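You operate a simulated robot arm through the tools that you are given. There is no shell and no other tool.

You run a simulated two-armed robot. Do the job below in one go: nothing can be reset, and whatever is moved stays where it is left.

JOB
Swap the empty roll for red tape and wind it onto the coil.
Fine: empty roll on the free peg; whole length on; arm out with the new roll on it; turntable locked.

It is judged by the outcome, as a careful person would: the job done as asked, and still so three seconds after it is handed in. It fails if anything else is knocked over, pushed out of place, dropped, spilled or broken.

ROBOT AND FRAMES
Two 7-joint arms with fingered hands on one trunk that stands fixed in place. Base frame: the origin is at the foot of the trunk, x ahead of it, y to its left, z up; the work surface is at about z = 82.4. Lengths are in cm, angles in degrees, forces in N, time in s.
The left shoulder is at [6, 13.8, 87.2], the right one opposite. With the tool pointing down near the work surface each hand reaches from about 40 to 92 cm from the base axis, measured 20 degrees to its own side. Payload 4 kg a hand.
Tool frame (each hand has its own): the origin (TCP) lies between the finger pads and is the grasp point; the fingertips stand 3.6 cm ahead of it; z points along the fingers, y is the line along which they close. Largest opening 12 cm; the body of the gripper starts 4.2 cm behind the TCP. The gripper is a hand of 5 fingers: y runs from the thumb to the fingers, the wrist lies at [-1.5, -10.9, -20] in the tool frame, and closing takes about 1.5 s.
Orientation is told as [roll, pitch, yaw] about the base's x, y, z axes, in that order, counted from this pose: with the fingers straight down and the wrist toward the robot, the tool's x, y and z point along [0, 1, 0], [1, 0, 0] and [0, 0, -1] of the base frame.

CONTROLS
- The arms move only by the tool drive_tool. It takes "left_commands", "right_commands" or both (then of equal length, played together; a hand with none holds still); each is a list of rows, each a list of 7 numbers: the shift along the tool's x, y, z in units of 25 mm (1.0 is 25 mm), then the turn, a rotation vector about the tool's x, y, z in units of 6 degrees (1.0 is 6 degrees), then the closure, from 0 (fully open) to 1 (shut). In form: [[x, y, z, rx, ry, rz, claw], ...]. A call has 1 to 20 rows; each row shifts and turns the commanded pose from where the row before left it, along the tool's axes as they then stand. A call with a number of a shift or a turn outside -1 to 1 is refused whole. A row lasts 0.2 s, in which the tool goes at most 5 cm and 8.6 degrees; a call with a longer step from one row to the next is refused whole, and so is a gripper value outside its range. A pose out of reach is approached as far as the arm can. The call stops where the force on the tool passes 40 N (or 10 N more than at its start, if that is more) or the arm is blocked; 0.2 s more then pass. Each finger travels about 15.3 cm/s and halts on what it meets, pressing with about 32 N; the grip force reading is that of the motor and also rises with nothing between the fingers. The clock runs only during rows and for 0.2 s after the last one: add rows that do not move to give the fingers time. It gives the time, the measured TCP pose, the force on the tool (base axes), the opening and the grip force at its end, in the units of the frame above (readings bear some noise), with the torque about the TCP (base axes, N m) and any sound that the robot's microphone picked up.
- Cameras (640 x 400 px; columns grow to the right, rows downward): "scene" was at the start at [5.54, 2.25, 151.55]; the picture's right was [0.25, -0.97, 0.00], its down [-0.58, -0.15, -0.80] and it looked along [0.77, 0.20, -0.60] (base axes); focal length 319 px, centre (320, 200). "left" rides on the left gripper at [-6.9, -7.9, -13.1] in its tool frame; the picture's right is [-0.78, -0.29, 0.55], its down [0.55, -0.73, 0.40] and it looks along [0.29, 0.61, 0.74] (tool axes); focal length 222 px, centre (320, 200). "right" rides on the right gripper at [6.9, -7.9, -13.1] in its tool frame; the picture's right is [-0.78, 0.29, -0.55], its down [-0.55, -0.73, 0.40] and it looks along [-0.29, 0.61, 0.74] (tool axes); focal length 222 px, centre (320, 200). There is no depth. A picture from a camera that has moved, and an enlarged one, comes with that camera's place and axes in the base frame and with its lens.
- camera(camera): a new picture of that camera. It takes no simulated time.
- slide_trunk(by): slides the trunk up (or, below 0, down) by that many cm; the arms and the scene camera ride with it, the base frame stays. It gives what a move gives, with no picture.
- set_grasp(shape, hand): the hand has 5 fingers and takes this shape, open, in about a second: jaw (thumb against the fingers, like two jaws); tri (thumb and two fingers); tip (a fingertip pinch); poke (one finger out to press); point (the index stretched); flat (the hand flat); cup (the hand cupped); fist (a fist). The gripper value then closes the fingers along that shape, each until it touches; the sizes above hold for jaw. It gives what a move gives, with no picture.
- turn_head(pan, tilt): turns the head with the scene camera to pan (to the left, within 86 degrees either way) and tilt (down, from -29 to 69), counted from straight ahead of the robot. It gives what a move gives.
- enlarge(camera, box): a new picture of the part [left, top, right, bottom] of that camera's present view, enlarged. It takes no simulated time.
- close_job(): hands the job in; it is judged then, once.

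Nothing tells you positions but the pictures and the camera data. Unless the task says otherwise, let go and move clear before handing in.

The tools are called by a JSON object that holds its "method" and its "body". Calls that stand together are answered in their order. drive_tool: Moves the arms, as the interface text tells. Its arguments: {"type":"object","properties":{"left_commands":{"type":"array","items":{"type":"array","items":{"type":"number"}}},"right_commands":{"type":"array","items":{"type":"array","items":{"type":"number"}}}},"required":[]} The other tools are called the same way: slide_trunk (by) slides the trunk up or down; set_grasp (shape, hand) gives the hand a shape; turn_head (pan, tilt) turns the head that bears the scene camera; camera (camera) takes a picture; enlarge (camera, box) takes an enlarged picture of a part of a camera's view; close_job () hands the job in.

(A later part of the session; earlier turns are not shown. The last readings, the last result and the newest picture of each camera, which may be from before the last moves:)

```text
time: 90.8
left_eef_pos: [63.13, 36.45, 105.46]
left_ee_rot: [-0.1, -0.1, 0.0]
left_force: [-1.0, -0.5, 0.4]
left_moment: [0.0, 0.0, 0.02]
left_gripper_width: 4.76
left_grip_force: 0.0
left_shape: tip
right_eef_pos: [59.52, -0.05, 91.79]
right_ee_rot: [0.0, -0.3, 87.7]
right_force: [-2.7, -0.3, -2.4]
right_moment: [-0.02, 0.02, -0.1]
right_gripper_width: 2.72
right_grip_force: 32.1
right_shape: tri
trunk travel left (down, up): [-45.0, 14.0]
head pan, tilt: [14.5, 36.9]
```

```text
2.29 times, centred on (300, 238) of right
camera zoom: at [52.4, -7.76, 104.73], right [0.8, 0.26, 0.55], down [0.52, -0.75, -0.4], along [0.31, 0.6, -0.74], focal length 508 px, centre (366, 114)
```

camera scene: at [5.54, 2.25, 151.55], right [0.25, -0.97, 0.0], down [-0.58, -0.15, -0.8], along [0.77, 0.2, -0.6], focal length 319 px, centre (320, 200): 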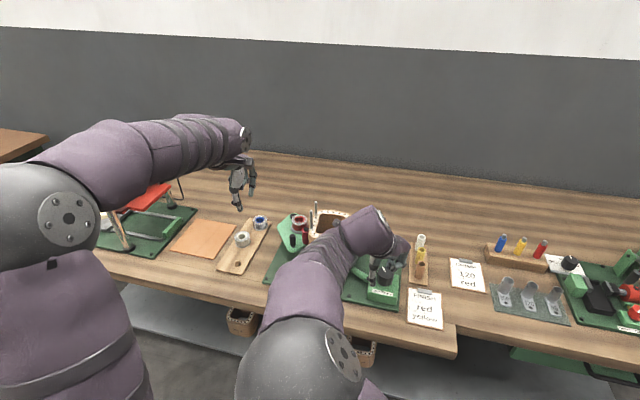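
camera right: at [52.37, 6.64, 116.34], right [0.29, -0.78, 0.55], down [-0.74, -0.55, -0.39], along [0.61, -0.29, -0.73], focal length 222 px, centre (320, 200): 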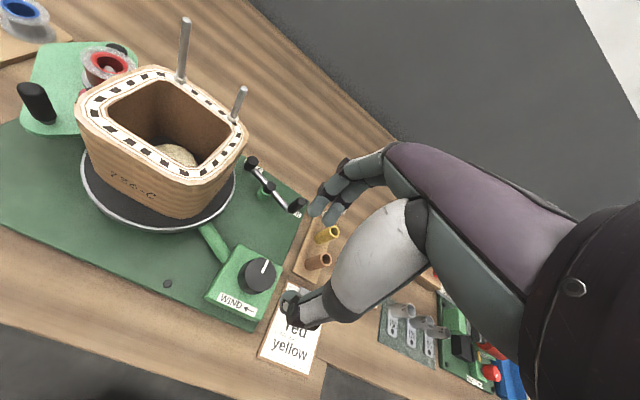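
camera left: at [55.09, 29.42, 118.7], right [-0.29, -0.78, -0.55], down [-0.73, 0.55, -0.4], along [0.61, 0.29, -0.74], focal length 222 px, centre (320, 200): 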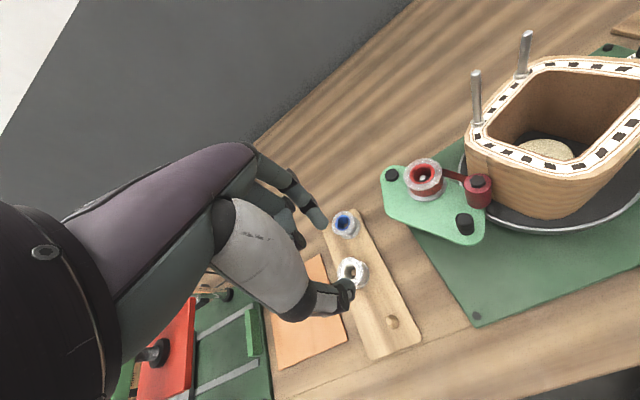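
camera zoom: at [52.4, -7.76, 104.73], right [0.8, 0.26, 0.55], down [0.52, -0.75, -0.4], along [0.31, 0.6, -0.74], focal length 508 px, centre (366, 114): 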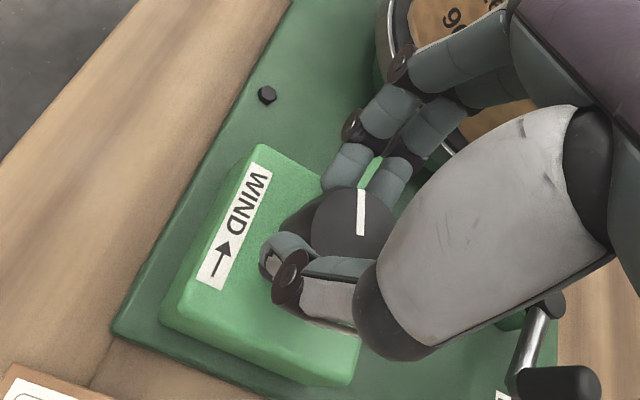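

Now about 318° of coil rotation. I swing the hand back and make the next stroke.

{"method": "drive_tool", "body": {"right_commands": [[0, 0, 0, 0, 0, 0, 0.8], [0, 0, 0, 0, 0, 0, 0.6], [0, 0, 0, 0, 0, 0, 0.5], [0, 0.01, 0, 0, 0, 1, 0.5], [0, 0.01, 0, 0, 0, 1, 0.5], [0, 0.01, 0, 0, 0, 1, 0.5], [0, 0.01, 0, 0, 0, 1, 0.5], [0, 0.01, 0, 0, 0, 1, 0.5], [0, 0.01, 0, 0, 0, 1, 0.5], [0, 0.01, 0, 0, 0, 1, 0.5], [0, 0.01, 0, 0, 0, 1, 0.5], [0, 0.01, 0, 0, 0, 1, 0.5], [0, 0.01, 0, 0, 0, 1, 0.5], [0, 0.01, 0, 0, 0, 1, 0.5], [0, 0.01, 0, 0, 0, 1, 0.5], [0, 0.01, 0, 0, 0, 1, 0.5], [0, 0.01, 0, 0, 0, 1, 0.5], [0, 0.01, 0, 0, 0, 1, 0.5], [0, 0.01, 0, 0, 0, 1, 0.5], [0, 0.01, 0, 0, 0, 1, 0.5]]}}

{"method": "drive_tool", "body": {"right_commands": [[0, 0.01, 0, 0, 0, 1, 0.5], [0, 0.01, 0, 0, 0, 1, 0.5], [0, 0.01, 0, 0, 0, 1, 0.5], [0, 0, 0, 0, 0, 0, 0.62], [0, 0, 0, 0, 0, 0, 0.72], [0, 0, 0, 0, 0, 0, 0.85], [0, 0, 0, 0, 0, 0, 1], [0, 0, 0, 0, 0, 0, 1], [0, 0, 0, 0, 0, 0, 1]]}}

{"method": "enlarge", "body": {"camera": "right", "box": [200, 150, 400, 325]}}

```text
time: 95.0
left_eef_pos: [62.96, 36.5, 105.54]
left_ee_rot: [-0.1, 0.1, -0.1]
left_force: [-0.6, 0.0, -0.2]
left_moment: [-0.03, -0.01, -0.04]
left_gripper_width: 4.76
left_grip_force: 0.0
left_shape: tip
right_eef_pos: [59.7, 0.06, 91.84]
right_ee_rot: [0.2, 0.0, -14.3]
right_force: [0.3, 0.4, -0.7]
right_moment: [0.0, 0.01, -0.01]
right_gripper_width: 5.97
right_grip_force: 0.2
right_shape: tri
trunk travel left (down, up): [-45.0, 14.0]
head pan, tilt: [14.5, 36.9]
```

```text
time: 97.0
left_eef_pos: [63.19, 36.4, 105.52]
left_ee_rot: [0.0, 0.0, 0.0]
left_force: [-0.3, -0.4, -0.1]
left_moment: [0.0, 0.0, 0.04]
left_gripper_width: 4.77
left_grip_force: 0.0
left_shape: tip
right_eef_pos: [59.89, 0.05, 91.8]
right_ee_rot: [0.1, 0.1, -32.3]
right_force: [1.4, 0.3, -1.1]
right_moment: [0.05, -0.05, 0.03]
right_gripper_width: 3.09
right_grip_force: 31.6
right_shape: tri
trunk travel left (down, up): [-45.0, 14.0]
head pan, tilt: [14.5, 36.9]
```

```text
2.29 times, centred on (300, 238) of right
camera zoom: at [57.05, 10.12, 104.8], right [-0.17, -0.82, 0.54], down [-0.92, -0.07, -0.4], along [0.36, -0.57, -0.74], focal length 508 px, centre (366, 114)
```

zoom: 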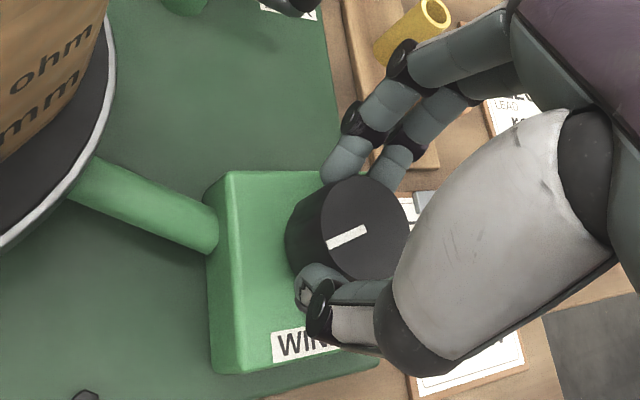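

Gripped. I turn a full 120° stroke.

{"method": "drive_tool", "body": {"right_commands": [[0, -0.01, 0, 0, 0, -1, 1], [0, -0.01, 0, 0, 0, -1, 1], [0, -0.01, 0, 0, 0, -1, 1], [0, -0.01, 0, 0, 0, -1, 1], [0, -0.01, 0, 0, 0, -1, 1], [0, -0.01, 0, 0, 0, -1, 1], [0, -0.01, 0, 0, 0, -1, 1], [0, -0.01, 0, 0, 0, -1, 1], [0, -0.01, 0, 0, 0, -1, 1], [0, -0.01, 0, 0, 0, -1, 1], [0, -0.01, 0, 0, 0, -1, 1], [0, -0.01, 0, 0, 0, -1, 1], [0, -0.01, 0, 0, 0, -1, 1], [0, -0.01, 0, 0, 0, -1, 1], [0, -0.01, 0, 0, 0, -1, 1], [0, -0.01, 0, 0, 0, -1, 1], [0, -0.01, 0, 0, 0, -1, 1], [0, -0.01, 0, 0, 0, -1, 1], [0, -0.01, 0, 0, 0, -1, 1], [0, -0.01, 0, 0, 0, -1, 1]]}}

{"method": "enlarge", "body": {"camera": "left", "box": [370, 10, 640, 250]}}

{"method": "enlarge", "body": {"camera": "right", "box": [200, 150, 400, 325]}}

{"method": "enlarge", "body": {"camera": "scene", "box": [265, 190, 375, 280]}}

```text
time: 101.2
left_eef_pos: [63.08, 36.43, 105.57]
left_ee_rot: [0.0, 0.0, 0.0]
left_force: [0.2, -0.3, -0.3]
left_moment: [0.01, -0.01, -0.01]
left_gripper_width: 4.76
left_grip_force: 0.1
left_shape: tip
right_eef_pos: [59.5, -0.03, 91.74]
right_ee_rot: [-0.1, -0.2, 87.8]
right_force: [-4.6, 2.8, -5.4]
right_moment: [0.17, -0.1, -0.27]
right_gripper_width: 2.48
right_grip_force: 32.2
right_shape: tri
trunk travel left (down, up): [-45.0, 14.0]
head pan, tilt: [14.5, 36.9]
```

```text
1.67 times, centred on (505, 130) of left
camera zoom: at [55.08, 29.54, 118.67], right [-0.29, -0.79, -0.55], down [-0.74, 0.55, -0.4], along [0.61, 0.29, -0.74], focal length 370 px, centre (12, 317)
```

zoom: 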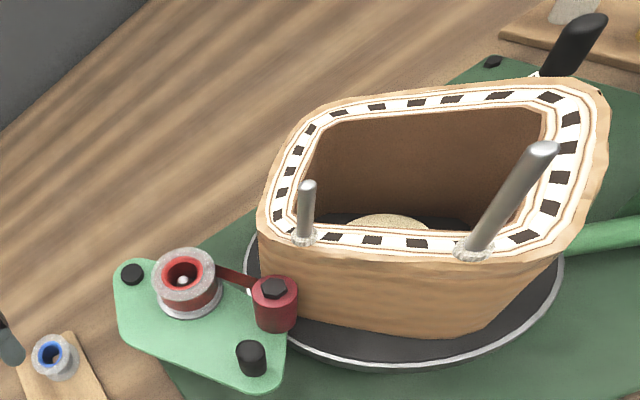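

```text
2.29 times, centred on (300, 238) of right
camera zoom: at [52.43, -7.7, 104.74], right [0.8, 0.26, 0.55], down [0.52, -0.75, -0.4], along [0.31, 0.6, -0.74], focal length 508 px, centre (366, 114)
```

zoom: 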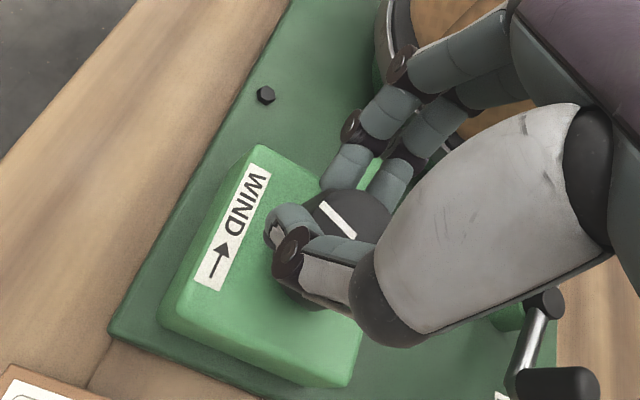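

```text
4.44 times, centred on (320, 235) of scene
camera zoom: at [5.55, 2.29, 151.55], right [0.25, -0.97, 0.0], down [-0.58, -0.15, -0.8], along [0.77, 0.2, -0.6], focal length 1418 px, centre (320, 44)
```

zoom: 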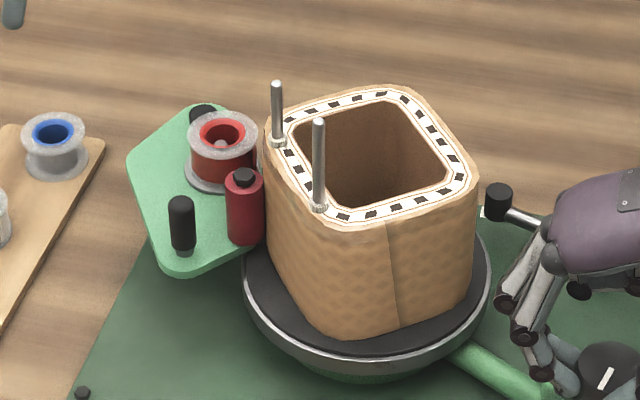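

After about 1.4 turns I still see no red band on the coil. I compare the roll's size and the strand closely with the earlier picture.

{"method": "enlarge", "body": {"camera": "scene", "box": [270, 205, 334, 250]}}

{"method": "enlarge", "body": {"camera": "left", "box": [420, 150, 500, 215]}}

{"method": "enlarge", "body": {"camera": "left", "box": [470, 110, 640, 230]}}

```text
8.89 times, centred on (302, 228) of scene
camera zoom: at [5.55, 2.29, 151.55], right [0.25, -0.97, 0.0], down [-0.58, -0.15, -0.8], along [0.77, 0.2, -0.6], focal length 2835 px, centre (480, -44)
```

zoom: 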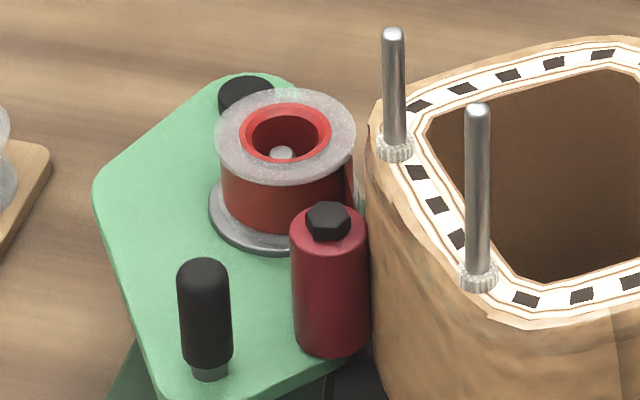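

```text
6.15 times, centred on (460, 182) of left
camera zoom: at [55.08, 29.54, 118.67], right [-0.29, -0.79, -0.55], down [-0.74, 0.55, -0.4], along [0.61, 0.29, -0.74], focal length 1367 px, centre (-542, 308)
```

zoom: 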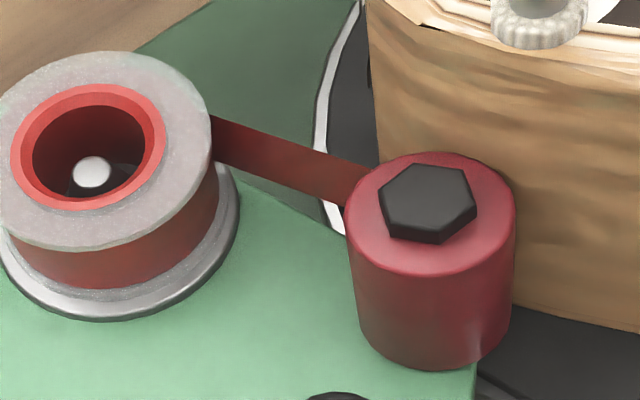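

```text
3.33 times, centred on (555, 170) of left
camera zoom: at [55.08, 29.54, 118.67], right [-0.29, -0.79, -0.55], down [-0.74, 0.55, -0.4], along [0.61, 0.29, -0.74], focal length 740 px, centre (-463, 300)
```

zoom: 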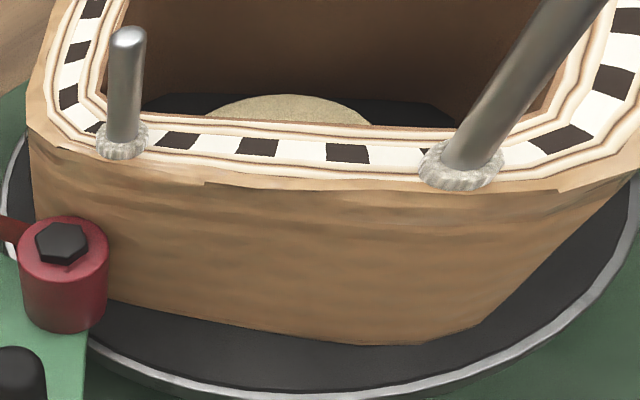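

No visible change on the roll yet, which could simply mean the tape is long. My grip was about 3 mm off the knob's axis, causing slip; I correct that and make the next stroke.

{"method": "drive_tool", "body": {"right_commands": [[0, 0, 0, 0, 0, 0, 0.8], [0, 0, 0, 0, 0, 0, 0.6], [-0.02, -0.13, 0, 0, 0, 0, 0.5], [0, 0.01, 0, 0, 0, 1, 0.5], [0, 0.01, 0, 0, 0, 1, 0.5], [0, 0.01, 0, 0, 0, 1, 0.5], [0, 0.01, 0, 0, 0, 1, 0.5], [0, 0.01, 0, 0, 0, 1, 0.5], [0, 0.01, 0, 0, 0, 1, 0.5], [0, 0.01, 0, 0, 0, 1, 0.5], [0, 0.01, 0, 0, 0, 1, 0.5], [0, 0.01, 0, 0, 0, 1, 0.5], [0, 0.01, 0, 0, 0, 1, 0.5], [0, 0.01, 0, 0, 0, 1, 0.5], [0, 0.01, 0, 0, 0, 1, 0.5], [0, 0.01, 0, 0, 0, 1, 0.5], [0, 0.01, 0, 0, 0, 1, 0.5], [0, 0.01, 0, 0, 0, 1, 0.5], [0, 0.01, 0, 0, 0, 1, 0.5], [0, 0.01, 0, 0, 0, 1, 0.5]]}}

{"method": "drive_tool", "body": {"right_commands": [[0, 0.01, 0, 0, 0, 1, 0.5], [0, 0.01, 0, 0, 0, 1, 0.5], [0, 0.01, 0, 0, 0, 1, 0.5], [0, 0, 0, 0, 0, 0, 0.62], [0, 0, 0, 0, 0, 0, 0.72], [0, 0, 0, 0, 0, 0, 0.85], [0, 0, 0, 0, 0, 0, 1], [0, 0, 0, 0, 0, 0, 1], [0, 0, 0, 0, 0, 0, 1]]}}

{"method": "enlarge", "body": {"camera": "right", "box": [200, 150, 400, 325]}}

{"method": "enlarge", "body": {"camera": "left", "box": [370, 10, 640, 250]}}

```text
time: 105.4
left_eef_pos: [63.03, 36.36, 105.47]
left_ee_rot: [0.0, 0.0, -0.1]
left_force: [-0.4, 0.4, -0.4]
left_moment: [0.02, -0.03, 0.02]
left_gripper_width: 4.78
left_grip_force: 0.1
left_shape: tip
right_eef_pos: [59.88, -0.32, 91.75]
right_ee_rot: [0.3, -0.1, -14.4]
right_force: [-0.1, -0.1, -0.4]
right_moment: [0.01, -0.03, 0.0]
right_gripper_width: 6.01
right_grip_force: 0.1
right_shape: tri
trunk travel left (down, up): [-45.0, 14.0]
head pan, tilt: [14.5, 36.9]
```

```text
time: 107.4
left_eef_pos: [62.89, 36.53, 105.6]
left_ee_rot: [0.0, 0.1, 0.0]
left_force: [0.5, -0.2, 0.2]
left_moment: [-0.01, 0.03, -0.01]
left_gripper_width: 4.77
left_grip_force: 0.0
left_shape: tip
right_eef_pos: [59.87, -0.19, 91.84]
right_ee_rot: [0.2, 0.2, -32.2]
right_force: [0.9, 2.5, -1.3]
right_moment: [0.07, -0.01, 0.05]
right_gripper_width: 3.16
right_grip_force: 31.9
right_shape: tri
trunk travel left (down, up): [-45.0, 14.0]
head pan, tilt: [14.5, 36.9]
```

```text
2.29 times, centred on (300, 238) of right
camera zoom: at [57.07, 9.85, 104.79], right [-0.17, -0.82, 0.54], down [-0.92, -0.07, -0.4], along [0.36, -0.57, -0.74], focal length 508 px, centre (366, 114)
```

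zoom: 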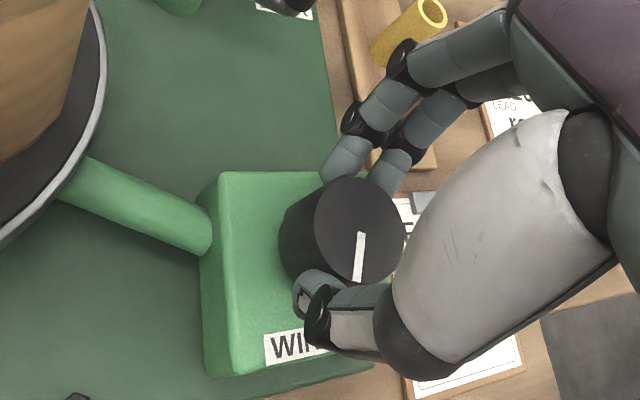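

```text
1.67 times, centred on (505, 130) of left
camera zoom: at [55.09, 29.54, 118.67], right [-0.29, -0.79, -0.55], down [-0.74, 0.55, -0.4], along [0.61, 0.29, -0.74], focal length 370 px, centre (12, 317)
```

zoom: 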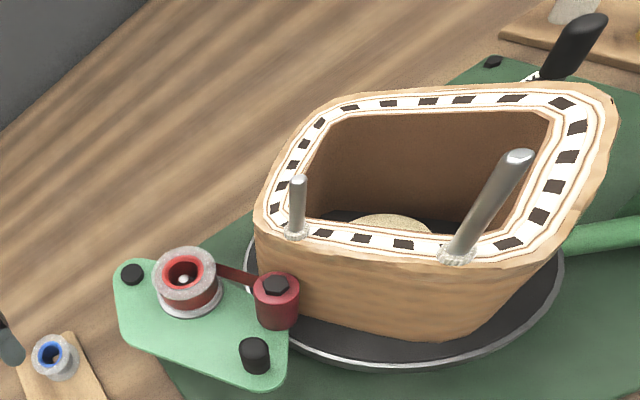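

Better centred. Next 120° stroke.

{"method": "drive_tool", "body": {"right_commands": [[0, -0.01, 0, 0, 0, -1, 1], [0, -0.01, 0, 0, 0, -1, 1], [0, -0.01, 0, 0, 0, -1, 1], [0, -0.01, 0, 0, 0, -1, 1], [0, -0.01, 0, 0, 0, -1, 1], [0, -0.01, 0, 0, 0, -1, 1], [0, -0.01, 0, 0, 0, -1, 1], [0, -0.01, 0, 0, 0, -1, 1], [0, -0.01, 0, 0, 0, -1, 1], [0, -0.01, 0, 0, 0, -1, 1], [0, -0.01, 0, 0, 0, -1, 1], [0, -0.01, 0, 0, 0, -1, 1], [0, -0.01, 0, 0, 0, -1, 1], [0, -0.01, 0, 0, 0, -1, 1], [0, -0.01, 0, 0, 0, -1, 1], [0, -0.01, 0, 0, 0, -1, 1], [0, -0.01, 0, 0, 0, -1, 1], [0, -0.01, 0, 0, 0, -1, 1], [0, -0.01, 0, 0, 0, -1, 1], [0, -0.01, 0, 0, 0, -1, 1]]}}

{"method": "enlarge", "body": {"camera": "left", "box": [370, 10, 640, 250]}}

{"method": "enlarge", "body": {"camera": "right", "box": [200, 150, 400, 325]}}

{"method": "enlarge", "body": {"camera": "scene", "box": [270, 205, 334, 250]}}

```text
time: 111.6
left_eef_pos: [63.04, 36.49, 105.5]
left_ee_rot: [0.0, -0.1, 0.0]
left_force: [0.4, 0.0, 0.1]
left_moment: [-0.03, -0.02, 0.0]
left_gripper_width: 4.76
left_grip_force: 0.0
left_shape: tip
right_eef_pos: [59.49, -0.41, 91.75]
right_ee_rot: [0.1, -0.3, 87.8]
right_force: [5.8, -6.3, 4.6]
right_moment: [-0.21, -0.15, -0.08]
right_gripper_width: 3.1
right_grip_force: 31.8
right_shape: tri
trunk travel left (down, up): [-45.0, 14.0]
head pan, tilt: [14.5, 36.9]
```

```text
1.67 times, centred on (505, 130) of left
camera zoom: at [55.1, 29.45, 118.69], right [-0.29, -0.78, -0.55], down [-0.73, 0.55, -0.4], along [0.61, 0.29, -0.74], focal length 370 px, centre (12, 317)
```

zoom: 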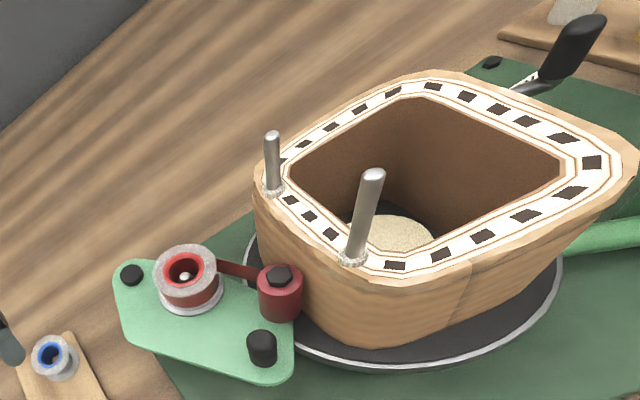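

```text
2.29 times, centred on (300, 238) of right
camera zoom: at [52.46, -8.08, 104.75], right [0.8, 0.26, 0.55], down [0.52, -0.75, -0.4], along [0.31, 0.6, -0.74], focal length 508 px, centre (366, 114)
```

zoom: 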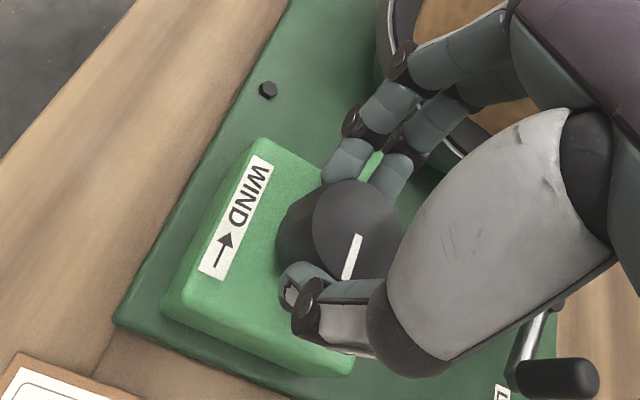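

```text
8.89 times, centred on (302, 228) of scene
camera zoom: at [5.58, 2.18, 151.56], right [0.25, -0.97, 0.0], down [-0.58, -0.15, -0.8], along [0.77, 0.2, -0.6], focal length 2835 px, centre (480, -44)
```

zoom: 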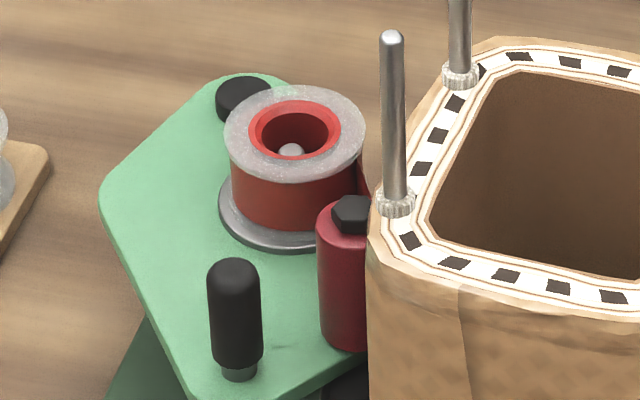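

The better-centred grip turned the knob about 109° (coil about 2.2 turns in total), yet still no tape appears on the coil. I'll test briefly the other direction with a small reverse turn and compare.

{"method": "drive_tool", "body": {"right_commands": [[0, 0.01, 0, 0, 0, 1, 1], [0, 0.01, 0, 0, 0, 1, 1], [0, 0.01, 0, 0, 0, 1, 1], [0, 0.01, 0, 0, 0, 1, 1], [0, 0.01, 0, 0, 0, 1, 1], [0, 0.01, 0, 0, 0, 1, 1], [0, 0, 0, 0, 0, 0, 1]]}}

{"method": "enlarge", "body": {"camera": "left", "box": [370, 10, 640, 250]}}

{"method": "enlarge", "body": {"camera": "left", "box": [420, 150, 520, 230]}}

{"method": "enlarge", "body": {"camera": "scene", "box": [260, 190, 370, 285]}}

```text
time: 113.2
left_eef_pos: [63.15, 36.5, 105.56]
left_ee_rot: [-0.1, 0.0, 0.0]
left_force: [0.0, -0.1, -0.4]
left_moment: [0.0, 0.05, 0.0]
left_gripper_width: 4.75
left_grip_force: 0.0
left_shape: tip
right_eef_pos: [59.64, -0.31, 91.87]
right_ee_rot: [0.2, -0.2, 51.6]
right_force: [-10.5, 4.1, -1.6]
right_moment: [0.05, 0.34, 0.16]
right_gripper_width: 3.09
right_grip_force: 31.8
right_shape: tri
trunk travel left (down, up): [-45.0, 14.0]
head pan, tilt: [14.5, 36.9]
```

```text
1.67 times, centred on (505, 130) of left
camera zoom: at [55.0, 29.56, 118.71], right [-0.29, -0.79, -0.55], down [-0.73, 0.55, -0.4], along [0.61, 0.29, -0.74], focal length 370 px, centre (12, 317)
```

zoom: 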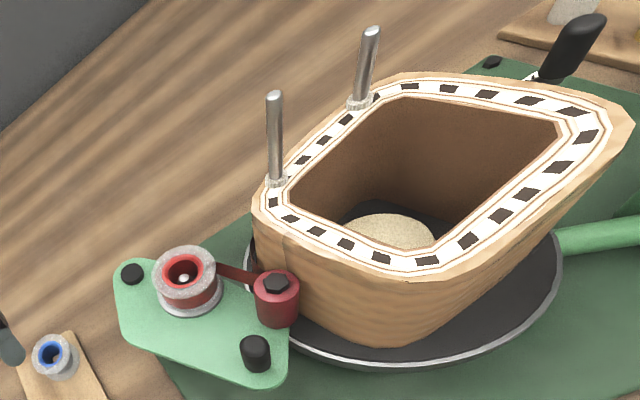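

```text
5.00 times, centred on (470, 190) of left
camera zoom: at [55.0, 29.56, 118.71], right [-0.29, -0.79, -0.55], down [-0.73, 0.55, -0.4], along [0.61, 0.29, -0.74], focal length 1111 px, centre (-430, 250)
```

zoom: 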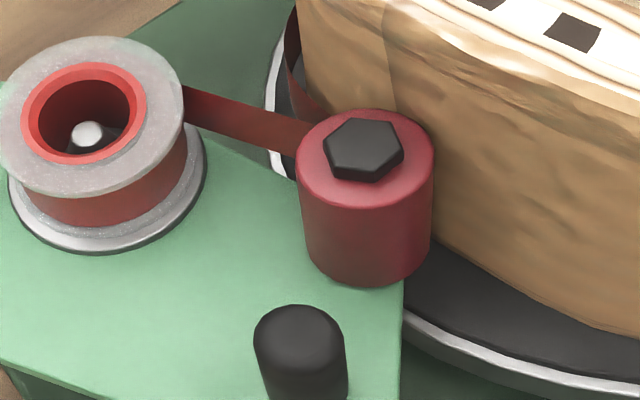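

```text
4.21 times, centred on (315, 238) of scene
camera zoom: at [5.45, 2.31, 151.55], right [0.25, -0.97, 0.0], down [-0.58, -0.15, -0.8], along [0.77, 0.2, -0.6], focal length 1343 px, centre (341, 42)
```

zoom: 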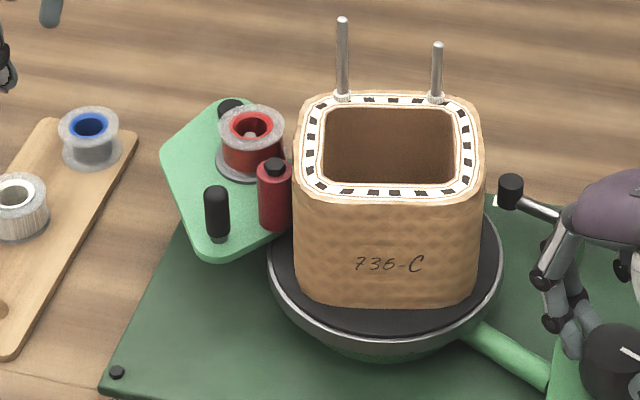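

The reverse (clockwise) test shows it: a red strip is now laid on the coil behind the roller. So the arrow means the near edge of the knob moves left — clockwise winds. I continue clockwise from here.

{"method": "drive_tool", "body": {"right_commands": [[0, 0.01, 0, 0, 0, 1, 1], [0, 0.01, 0, 0, 0, 1, 1], [0, 0.01, 0, 0, 0, 1, 1], [0, 0.01, 0, 0, 0, 1, 1], [0, 0.01, 0, 0, 0, 1, 1], [0, 0.01, 0, 0, 0, 1, 1], [0, 0.01, 0, 0, 0, 1, 1], [0, 0.01, 0, 0, 0, 1, 1], [0, 0.01, 0, 0, 0, 1, 1], [0, 0.01, 0, 0, 0, 1, 1], [0, 0.01, 0, 0, 0, 1, 1], [0, 0.01, 0, 0, 0, 1, 1], [0, 0.01, 0, 0, 0, 1, 1], [0, 0.01, 0, 0, 0, 1, 1], [0, 0.01, 0, 0, 0, 1, 1], [0, 0, 0, 0, 0, 0, 1]]}}

{"method": "enlarge", "body": {"camera": "left", "box": [370, 10, 640, 250]}}

{"method": "enlarge", "body": {"camera": "left", "box": [420, 130, 540, 230]}}

{"method": "enlarge", "body": {"camera": "right", "box": [200, 150, 400, 325]}}

```text
time: 116.6
left_eef_pos: [63.13, 36.52, 105.45]
left_ee_rot: [0.0, 0.0, 0.0]
left_force: [-0.2, 0.4, 0.6]
left_moment: [-0.01, -0.02, 0.01]
left_gripper_width: 4.76
left_grip_force: 0.1
left_shape: tip
right_eef_pos: [59.96, -0.28, 91.76]
right_ee_rot: [0.1, 0.0, -38.5]
right_force: [7.6, 8.6, 4.6]
right_moment: [0.25, -0.22, 0.05]
right_gripper_width: 3.15
right_grip_force: 32.0
right_shape: tri
trunk travel left (down, up): [-45.0, 14.0]
head pan, tilt: [14.5, 36.9]
```

```text
1.67 times, centred on (505, 130) of left
camera zoom: at [55.13, 29.54, 118.66], right [-0.29, -0.79, -0.55], down [-0.73, 0.55, -0.4], along [0.61, 0.29, -0.74], focal length 370 px, centre (12, 317)
```

zoom: 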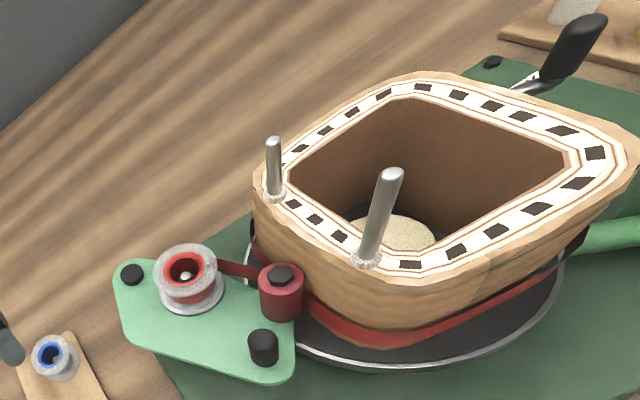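

```text
4.00 times, centred on (480, 180) of left
camera zoom: at [55.13, 29.54, 118.66], right [-0.29, -0.79, -0.55], down [-0.73, 0.55, -0.4], along [0.61, 0.29, -0.74], focal length 888 px, centre (-320, 280)
```

zoom: 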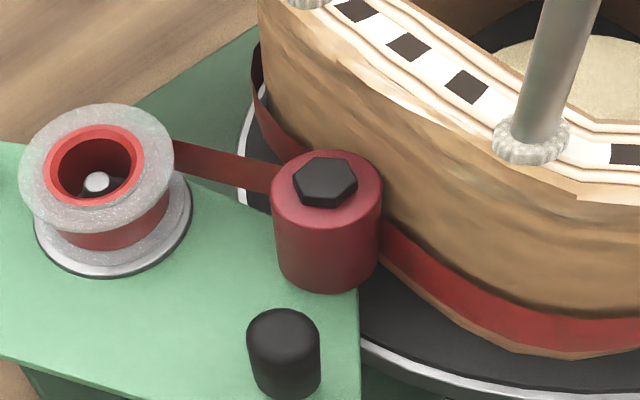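

```text
2.29 times, centred on (300, 238) of right
camera zoom: at [58.18, 10.03, 104.83], right [-0.26, -0.8, 0.55], down [-0.92, 0.03, -0.4], along [0.3, -0.6, -0.74], focal length 508 px, centre (366, 114)
```

zoom: 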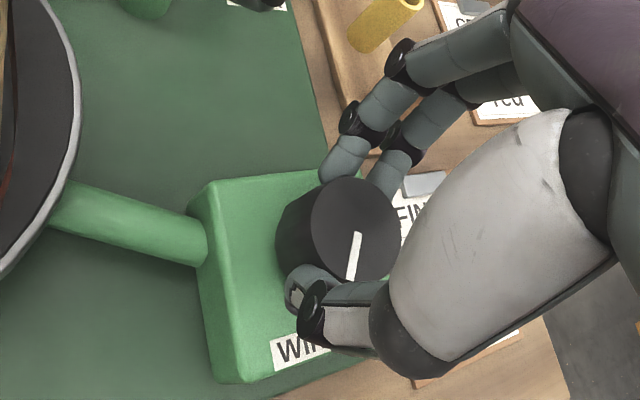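

Winding works: a red band now runs right round the coil's foot and the roll has visibly thinned. About one turn is on. I swing the hand back (open) for the next clockwise stroke.

{"method": "drive_tool", "body": {"right_commands": [[0, 0, 0, 0, 0, 0, 0.8], [0, 0, 0, 0, 0, 0, 0.6], [0, 0, 0, 0, 0, 0, 0.5], [0, -0.01, 0, 0, 0, -1, 0.5], [0, -0.01, 0, 0, 0, -1, 0.5], [0, -0.01, 0, 0, 0, -1, 0.5], [0, -0.01, 0, 0, 0, -1, 0.5], [0, -0.01, 0, 0, 0, -1, 0.5], [0, -0.01, 0, 0, 0, -1, 0.5], [0, -0.01, 0, 0, 0, -1, 0.5], [0, -0.01, 0, 0, 0, -1, 0.5], [0, -0.01, 0, 0, 0, -1, 0.5], [0, -0.01, 0, 0, 0, -1, 0.5], [0, -0.01, 0, 0, 0, -1, 0.5], [0, -0.01, 0, 0, 0, -1, 0.5], [0, -0.01, 0, 0, 0, -1, 0.5], [0, -0.01, 0, 0, 0, -1, 0.5], [0, -0.01, 0, 0, 0, -1, 0.5], [0, -0.01, 0, 0, 0, -1, 0.5], [0, -0.01, 0, 0, 0, -1, 0.5]]}}

{"method": "drive_tool", "body": {"right_commands": [[0, -0.01, 0, 0, 0, -1, 0.5], [0, -0.01, 0, 0, 0, -1, 0.5], [0, -0.01, 0, 0, 0, -1, 0.5], [0, 0, 0, 0, 0, 0, 0.62], [0, 0, 0, 0, 0, 0, 0.72], [0, 0, 0, 0, 0, 0, 0.85], [0, 0, 0, 0, 0, 0, 1], [0, 0, 0, 0, 0, 0, 1], [0, 0, 0, 0, 0, 0, 1]]}}

{"method": "enlarge", "body": {"camera": "right", "box": [200, 150, 400, 325]}}

{"method": "enlarge", "body": {"camera": "left", "box": [370, 10, 640, 250]}}

```text
time: 120.8
left_eef_pos: [63.05, 36.39, 105.57]
left_ee_rot: [0.0, 0.0, 0.1]
left_force: [1.3, 0.1, 0.0]
left_moment: [-0.01, 0.02, 0.01]
left_gripper_width: 4.74
left_grip_force: 0.1
left_shape: tip
right_eef_pos: [59.55, -0.3, 91.79]
right_ee_rot: [0.0, -0.1, 63.7]
right_force: [-0.3, -0.3, 0.9]
right_moment: [0.01, -0.01, 0.03]
right_gripper_width: 6.0
right_grip_force: 0.1
right_shape: tri
trunk travel left (down, up): [-45.0, 14.0]
head pan, tilt: [14.5, 36.9]
```

```text
time: 122.8
left_eef_pos: [63.1, 36.45, 105.4]
left_ee_rot: [0.0, 0.0, 0.0]
left_force: [0.5, -0.6, 0.4]
left_moment: [0.02, 0.01, -0.03]
left_gripper_width: 4.76
left_grip_force: 0.0
left_shape: tip
right_eef_pos: [59.58, -0.37, 91.78]
right_ee_rot: [0.1, -0.2, 81.6]
right_force: [-1.9, -1.0, -2.1]
right_moment: [-0.06, 0.05, 0.0]
right_gripper_width: 3.17
right_grip_force: 31.9
right_shape: tri
trunk travel left (down, up): [-45.0, 14.0]
head pan, tilt: [14.5, 36.9]
```

```text
2.29 times, centred on (300, 238) of right
camera zoom: at [51.65, -7.18, 104.74], right [0.82, 0.17, 0.55], down [0.44, -0.81, -0.4], along [0.37, 0.57, -0.74], focal length 508 px, centre (366, 114)
```

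zoom: 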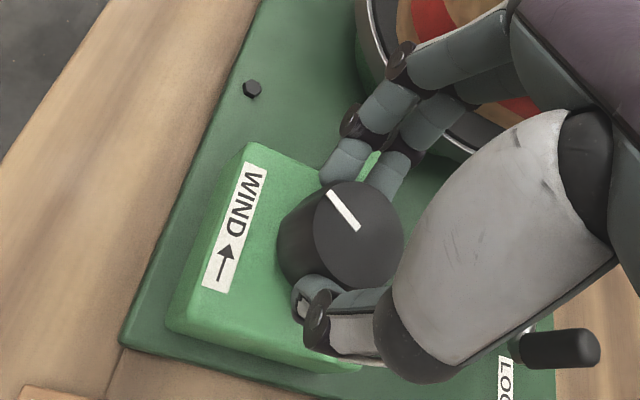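

```text
1.67 times, centred on (505, 130) of left
camera zoom: at [55.07, 29.49, 118.69], right [-0.29, -0.78, -0.55], down [-0.73, 0.55, -0.4], along [0.61, 0.29, -0.74], focal length 370 px, centre (12, 317)
```

zoom: 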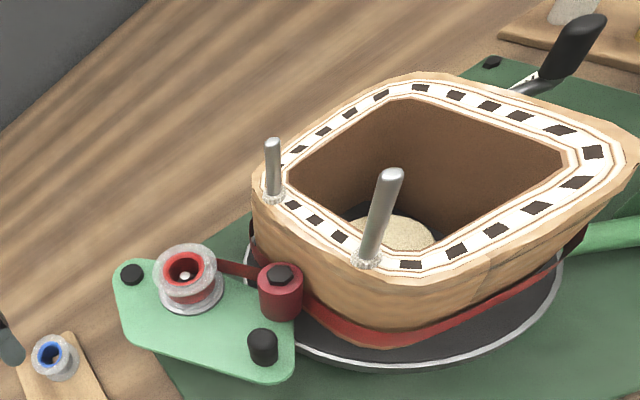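

The coil stayed put and the knob is gripped again. Next clockwise stroke of 120°.

{"method": "drive_tool", "body": {"right_commands": [[0, 0.01, 0, 0, 0, 1, 1], [0, 0.01, 0, 0, 0, 1, 1], [0, 0.01, 0, 0, 0, 1, 1], [0, 0.01, 0, 0, 0, 1, 1], [0, 0.01, 0, 0, 0, 1, 1], [0, 0.01, 0, 0, 0, 1, 1], [0, 0.01, 0, 0, 0, 1, 1], [0, 0.01, 0, 0, 0, 1, 1], [0, 0.01, 0, 0, 0, 1, 1], [0, 0.01, 0, 0, 0, 1, 1], [0, 0.01, 0, 0, 0, 1, 1], [0, 0.01, 0, 0, 0, 1, 1], [0, 0.01, 0, 0, 0, 1, 1], [0, 0.01, 0, 0, 0, 1, 1], [0, 0.01, 0, 0, 0, 1, 1], [0, 0.01, 0, 0, 0, 1, 1], [0, 0.01, 0, 0, 0, 1, 1], [0, 0.01, 0, 0, 0, 1, 1], [0, 0.01, 0, 0, 0, 1, 1], [0, 0.01, 0, 0, 0, 1, 1]]}}

{"method": "enlarge", "body": {"camera": "left", "box": [370, 10, 640, 250]}}

{"method": "enlarge", "body": {"camera": "left", "box": [420, 130, 540, 230]}}

{"method": "enlarge", "body": {"camera": "right", "box": [200, 150, 400, 325]}}

```text
time: 127.0
left_eef_pos: [63.21, 36.58, 105.47]
left_ee_rot: [0.0, 0.1, 0.0]
left_force: [-0.3, -0.5, 0.4]
left_moment: [-0.02, -0.04, -0.04]
left_gripper_width: 4.75
left_grip_force: 0.1
left_shape: tip
right_eef_pos: [60.03, -0.06, 91.62]
right_ee_rot: [0.3, 0.0, -38.5]
right_force: [10.3, 8.3, -1.4]
right_moment: [0.21, -0.4, 0.25]
right_gripper_width: 2.96
right_grip_force: 31.9
right_shape: tri
trunk travel left (down, up): [-45.0, 14.0]
head pan, tilt: [14.5, 36.9]
```

```text
1.67 times, centred on (505, 130) of left
camera zoom: at [55.19, 29.58, 118.62], right [-0.29, -0.79, -0.55], down [-0.74, 0.55, -0.4], along [0.61, 0.29, -0.74], focal length 370 px, centre (12, 317)
```

zoom: 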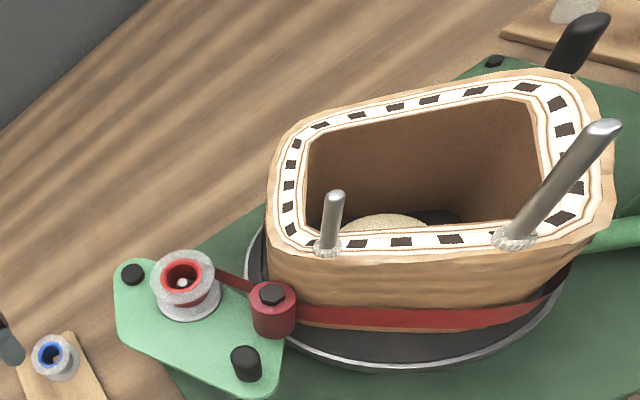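

```text
4.00 times, centred on (480, 180) of left
camera zoom: at [55.19, 29.58, 118.62], right [-0.29, -0.79, -0.55], down [-0.74, 0.55, -0.4], along [0.61, 0.29, -0.74], focal length 888 px, centre (-320, 280)
```

zoom: 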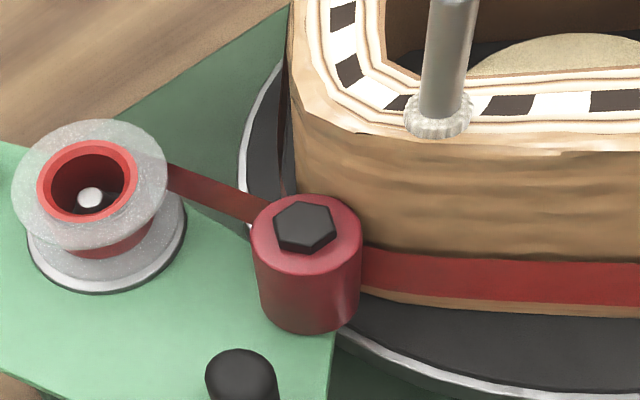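

```text
2.29 times, centred on (300, 238) of right
camera zoom: at [58.25, 10.18, 104.82], right [-0.26, -0.8, 0.54], down [-0.92, 0.03, -0.4], along [0.3, -0.6, -0.74], focal length 508 px, centre (366, 114)
```

zoom: 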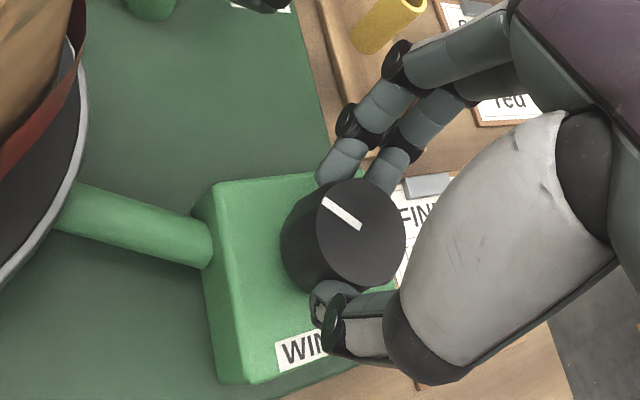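

Nearly 1.8 turns are on and the roll is getting thin. I do the next swing-back and stroke.

{"method": "drive_tool", "body": {"right_commands": [[0, 0, 0, 0, 0, 0, 0.8], [0, 0, 0, 0, 0, 0, 0.6], [0, 0, 0, 0, 0, 0, 0.5], [0, -0.01, 0, 0, 0, -1, 0.5], [0, -0.01, 0, 0, 0, -1, 0.5], [0, -0.01, 0, 0, 0, -1, 0.5], [0, -0.01, 0, 0, 0, -1, 0.5], [0, -0.01, 0, 0, 0, -1, 0.5], [0, -0.01, 0, 0, 0, -1, 0.5], [0, -0.01, 0, 0, 0, -1, 0.5], [0, -0.01, 0, 0, 0, -1, 0.5], [0, -0.01, 0, 0, 0, -1, 0.5], [0, -0.01, 0, 0, 0, -1, 0.5], [0, -0.01, 0, 0, 0, -1, 0.5], [0, -0.01, 0, 0, 0, -1, 0.5], [0, -0.01, 0, 0, 0, -1, 0.5], [0, -0.01, 0, 0, 0, -1, 0.5], [0, -0.01, 0, 0, 0, -1, 0.5], [0, -0.01, 0, 0, 0, -1, 0.5], [0, -0.01, 0, 0, 0, -1, 0.5]]}}

{"method": "drive_tool", "body": {"right_commands": [[0, -0.01, 0, 0, 0, -1, 0.5], [0, -0.01, 0, 0, 0, -1, 0.5], [0, -0.01, 0, 0, 0, -1, 0.5], [0, 0, 0, 0, 0, 0, 0.62], [0, 0, 0, 0, 0, 0, 0.72], [0, 0, 0, 0, 0, 0, 0.85], [0, 0, 0, 0, 0, 0, 1], [0, 0, 0, 0, 0, 0, 1], [0, 0, 0, 0, 0, 0, 1]]}}

{"method": "enlarge", "body": {"camera": "right", "box": [200, 150, 400, 325]}}

{"method": "enlarge", "body": {"camera": "left", "box": [370, 10, 640, 250]}}

{"method": "enlarge", "body": {"camera": "scene", "box": [270, 205, 334, 250]}}

```text
time: 131.2
left_eef_pos: [63.16, 36.45, 105.58]
left_ee_rot: [0.0, 0.0, 0.0]
left_force: [0.2, -0.2, 0.7]
left_moment: [0.0, 0.01, -0.01]
left_gripper_width: 4.75
left_grip_force: 0.1
left_shape: tip
right_eef_pos: [59.54, -0.31, 91.59]
right_ee_rot: [0.1, -0.1, 63.7]
right_force: [0.1, -0.8, 0.2]
right_moment: [0.0, -0.04, 0.0]
right_gripper_width: 5.98
right_grip_force: 0.0
right_shape: tri
trunk travel left (down, up): [-45.0, 14.0]
head pan, tilt: [14.5, 36.9]
```

```text
time: 133.2
left_eef_pos: [63.0, 36.54, 105.39]
left_ee_rot: [0.0, 0.0, 0.1]
left_force: [-0.2, -0.4, 0.2]
left_moment: [-0.01, 0.01, 0.02]
left_gripper_width: 4.74
left_grip_force: 0.0
left_shape: tip
right_eef_pos: [59.59, -0.27, 91.74]
right_ee_rot: [0.0, -0.1, 81.6]
right_force: [-1.3, -0.9, -2.6]
right_moment: [-0.04, 0.08, 0.0]
right_gripper_width: 3.2
right_grip_force: 31.8
right_shape: tri
trunk travel left (down, up): [-45.0, 14.0]
head pan, tilt: [14.5, 36.9]
```

```text
2.29 times, centred on (300, 238) of right
camera zoom: at [51.68, -7.17, 104.72], right [0.82, 0.17, 0.55], down [0.44, -0.81, -0.4], along [0.37, 0.57, -0.74], focal length 508 px, centre (366, 114)
```

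zoom: 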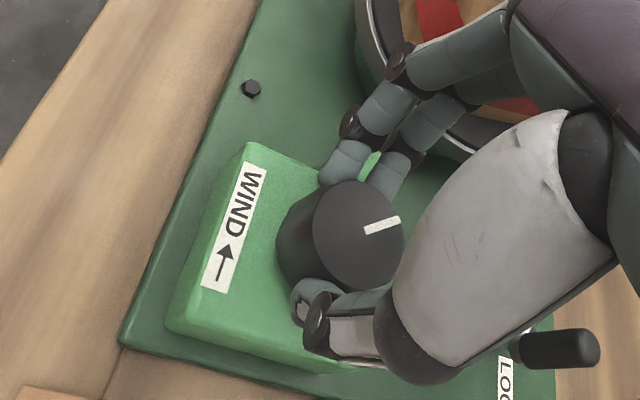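

```text
1.67 times, centred on (505, 130) of left
camera zoom: at [55.08, 29.49, 118.68], right [-0.29, -0.78, -0.55], down [-0.73, 0.55, -0.4], along [0.61, 0.29, -0.74], focal length 370 px, centre (12, 317)
```

zoom: 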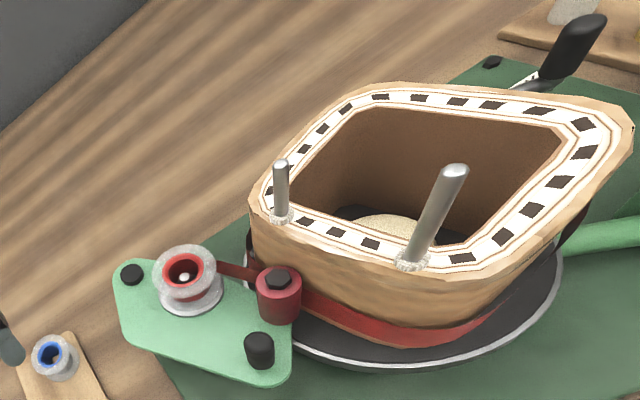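

```text
8.89 times, centred on (302, 228) of scene
camera zoom: at [5.55, 2.23, 151.55], right [0.25, -0.97, 0.0], down [-0.58, -0.15, -0.8], along [0.77, 0.2, -0.6], focal length 2835 px, centre (480, -44)
```

zoom: 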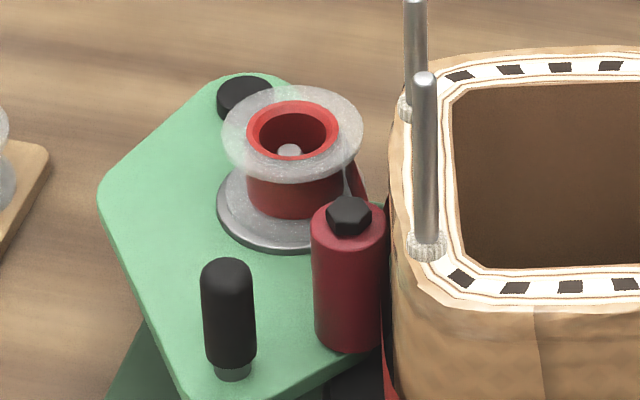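

The roll is nearly down to its core. I continue clockwise in half strokes, watching for the end of the tape.

{"method": "drive_tool", "body": {"right_commands": [[0, 0.01, 0, 0, 0, 1, 1], [0, 0.01, 0, 0, 0, 1, 1], [0, 0.01, 0, 0, 0, 1, 1], [0, 0.01, 0, 0, 0, 1, 1], [0, 0.01, 0, 0, 0, 1, 1], [0, 0.01, 0, 0, 0, 1, 1], [0, 0.01, 0, 0, 0, 1, 1], [0, 0.01, 0, 0, 0, 1, 1], [0, 0.01, 0, 0, 0, 1, 1], [0, 0.01, 0, 0, 0, 1, 1], [0, 0, 0, 0, 0, 0, 1]]}}

{"method": "enlarge", "body": {"camera": "left", "box": [370, 10, 640, 250]}}

{"method": "enlarge", "body": {"camera": "scene", "box": [270, 205, 334, 250]}}

{"method": "enlarge", "body": {"camera": "right", "box": [200, 150, 400, 325]}}

```text
time: 135.6
left_eef_pos: [63.15, 36.56, 105.51]
left_ee_rot: [0.1, 0.1, 0.0]
left_force: [-0.4, 0.5, -0.2]
left_moment: [0.01, -0.02, 0.02]
left_gripper_width: 4.75
left_grip_force: 0.0
left_shape: tip
right_eef_pos: [59.82, -0.38, 91.73]
right_ee_rot: [0.2, -0.1, 21.4]
right_force: [2.6, 1.3, -5.4]
right_moment: [0.04, -0.17, -0.13]
right_gripper_width: 3.08
right_grip_force: 31.5
right_shape: tri
trunk travel left (down, up): [-45.0, 14.0]
head pan, tilt: [14.5, 36.9]
```

```text
1.67 times, centred on (505, 130) of left
camera zoom: at [55.14, 29.49, 118.66], right [-0.29, -0.78, -0.55], down [-0.73, 0.55, -0.4], along [0.61, 0.29, -0.74], focal length 370 px, centre (12, 317)
```

zoom: 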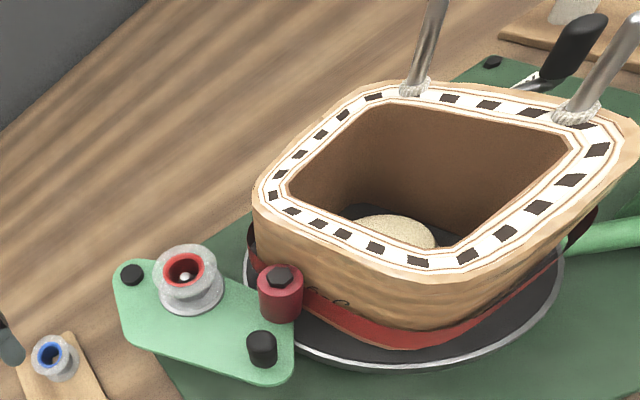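

```text
8.89 times, centred on (302, 228) of scene
camera zoom: at [5.62, 2.26, 151.56], right [0.25, -0.97, 0.0], down [-0.58, -0.15, -0.8], along [0.77, 0.2, -0.6], focal length 2835 px, centre (480, -44)
```

zoom: 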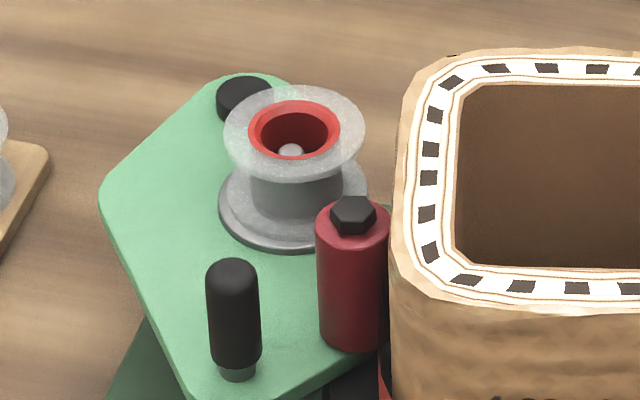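

```text
2.29 times, centred on (300, 238) of right
camera zoom: at [50.0, 3.26, 104.82], right [0.56, -0.63, 0.55], down [-0.48, -0.78, -0.4], along [0.68, -0.04, -0.74], focal length 508 px, centre (366, 114)
```

zoom: 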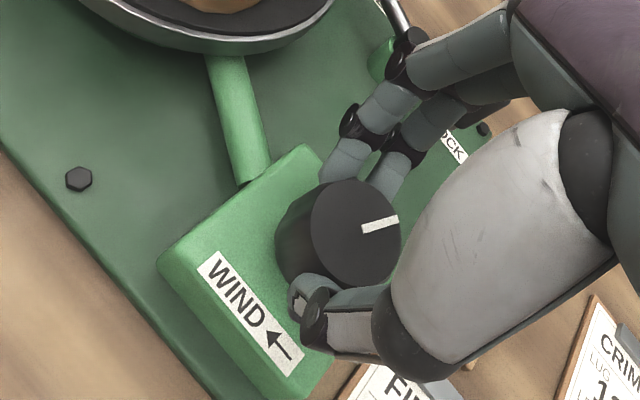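

The red roll is now bare to its grey hub and the strand has run off: the whole length is on the coil. I turn a bit further clockwise to press the tail down, then check.

{"method": "drive_tool", "body": {"right_commands": [[0, 0.01, 0, 0, 0, 1, 1], [0, 0.01, 0, 0, 0, 1, 1], [0, 0.01, 0, 0, 0, 1, 1], [0, 0.01, 0, 0, 0, 1, 1], [0, 0.01, 0, 0, 0, 1, 1], [0, 0.01, 0, 0, 0, 1, 1], [0, 0.01, 0, 0, 0, 1, 1], [0, 0, 0, 0, 0, 0, 1]]}}

{"method": "enlarge", "body": {"camera": "left", "box": [370, 10, 640, 250]}}

{"method": "enlarge", "body": {"camera": "left", "box": [420, 130, 540, 230]}}

{"method": "enlarge", "body": {"camera": "scene", "box": [260, 190, 370, 285]}}

```text
time: 137.4
left_eef_pos: [63.1, 36.43, 105.56]
left_ee_rot: [0.0, 0.0, 0.0]
left_force: [-0.2, 0.4, -0.2]
left_moment: [0.0, -0.02, 0.01]
left_gripper_width: 4.8
left_grip_force: 0.0
left_shape: tip
right_eef_pos: [59.83, -0.33, 91.81]
right_ee_rot: [0.2, 0.0, -20.7]
right_force: [6.4, 4.4, 1.5]
right_moment: [0.06, -0.31, -0.06]
right_gripper_width: 3.11
right_grip_force: 32.3
right_shape: tri
trunk travel left (down, up): [-45.0, 14.0]
head pan, tilt: [14.5, 36.9]
```

```text
1.67 times, centred on (505, 130) of left
camera zoom: at [55.14, 29.5, 118.67], right [-0.29, -0.78, -0.55], down [-0.73, 0.55, -0.4], along [0.61, 0.29, -0.74], focal length 370 px, centre (12, 317)
```

zoom: 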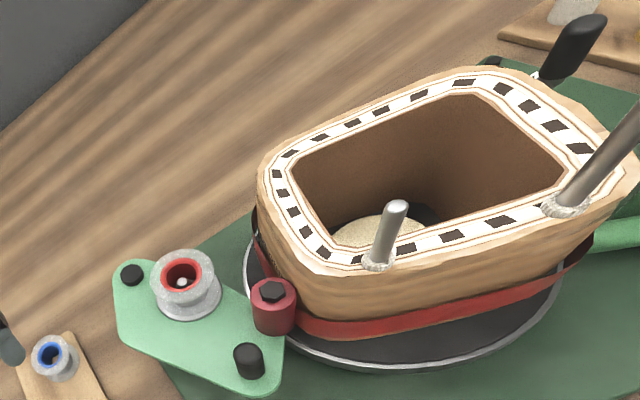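

```text
4.00 times, centred on (480, 180) of left
camera zoom: at [55.14, 29.5, 118.67], right [-0.29, -0.78, -0.55], down [-0.73, 0.55, -0.4], along [0.61, 0.29, -0.74], focal length 888 px, centre (-320, 280)
```

zoom: 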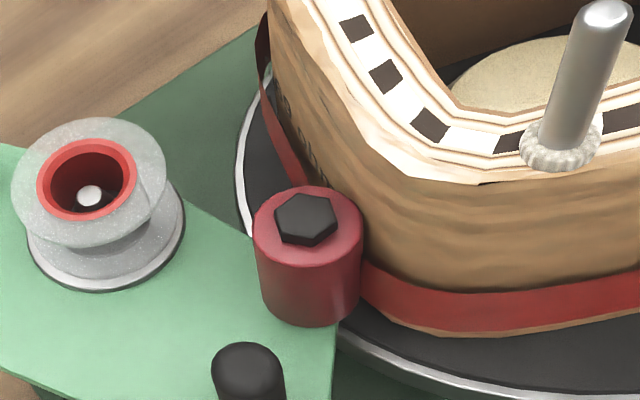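

```text
4.21 times, centred on (315, 238) of scene
camera zoom: at [5.6, 2.28, 151.56], right [0.25, -0.97, 0.0], down [-0.58, -0.15, -0.8], along [0.77, 0.2, -0.6], focal length 1343 px, centre (341, 42)
```

zoom: 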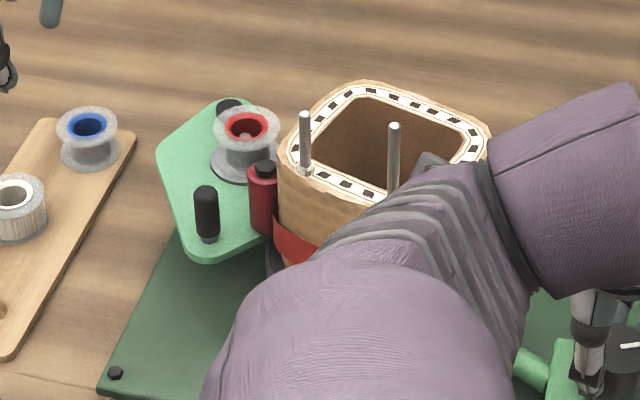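

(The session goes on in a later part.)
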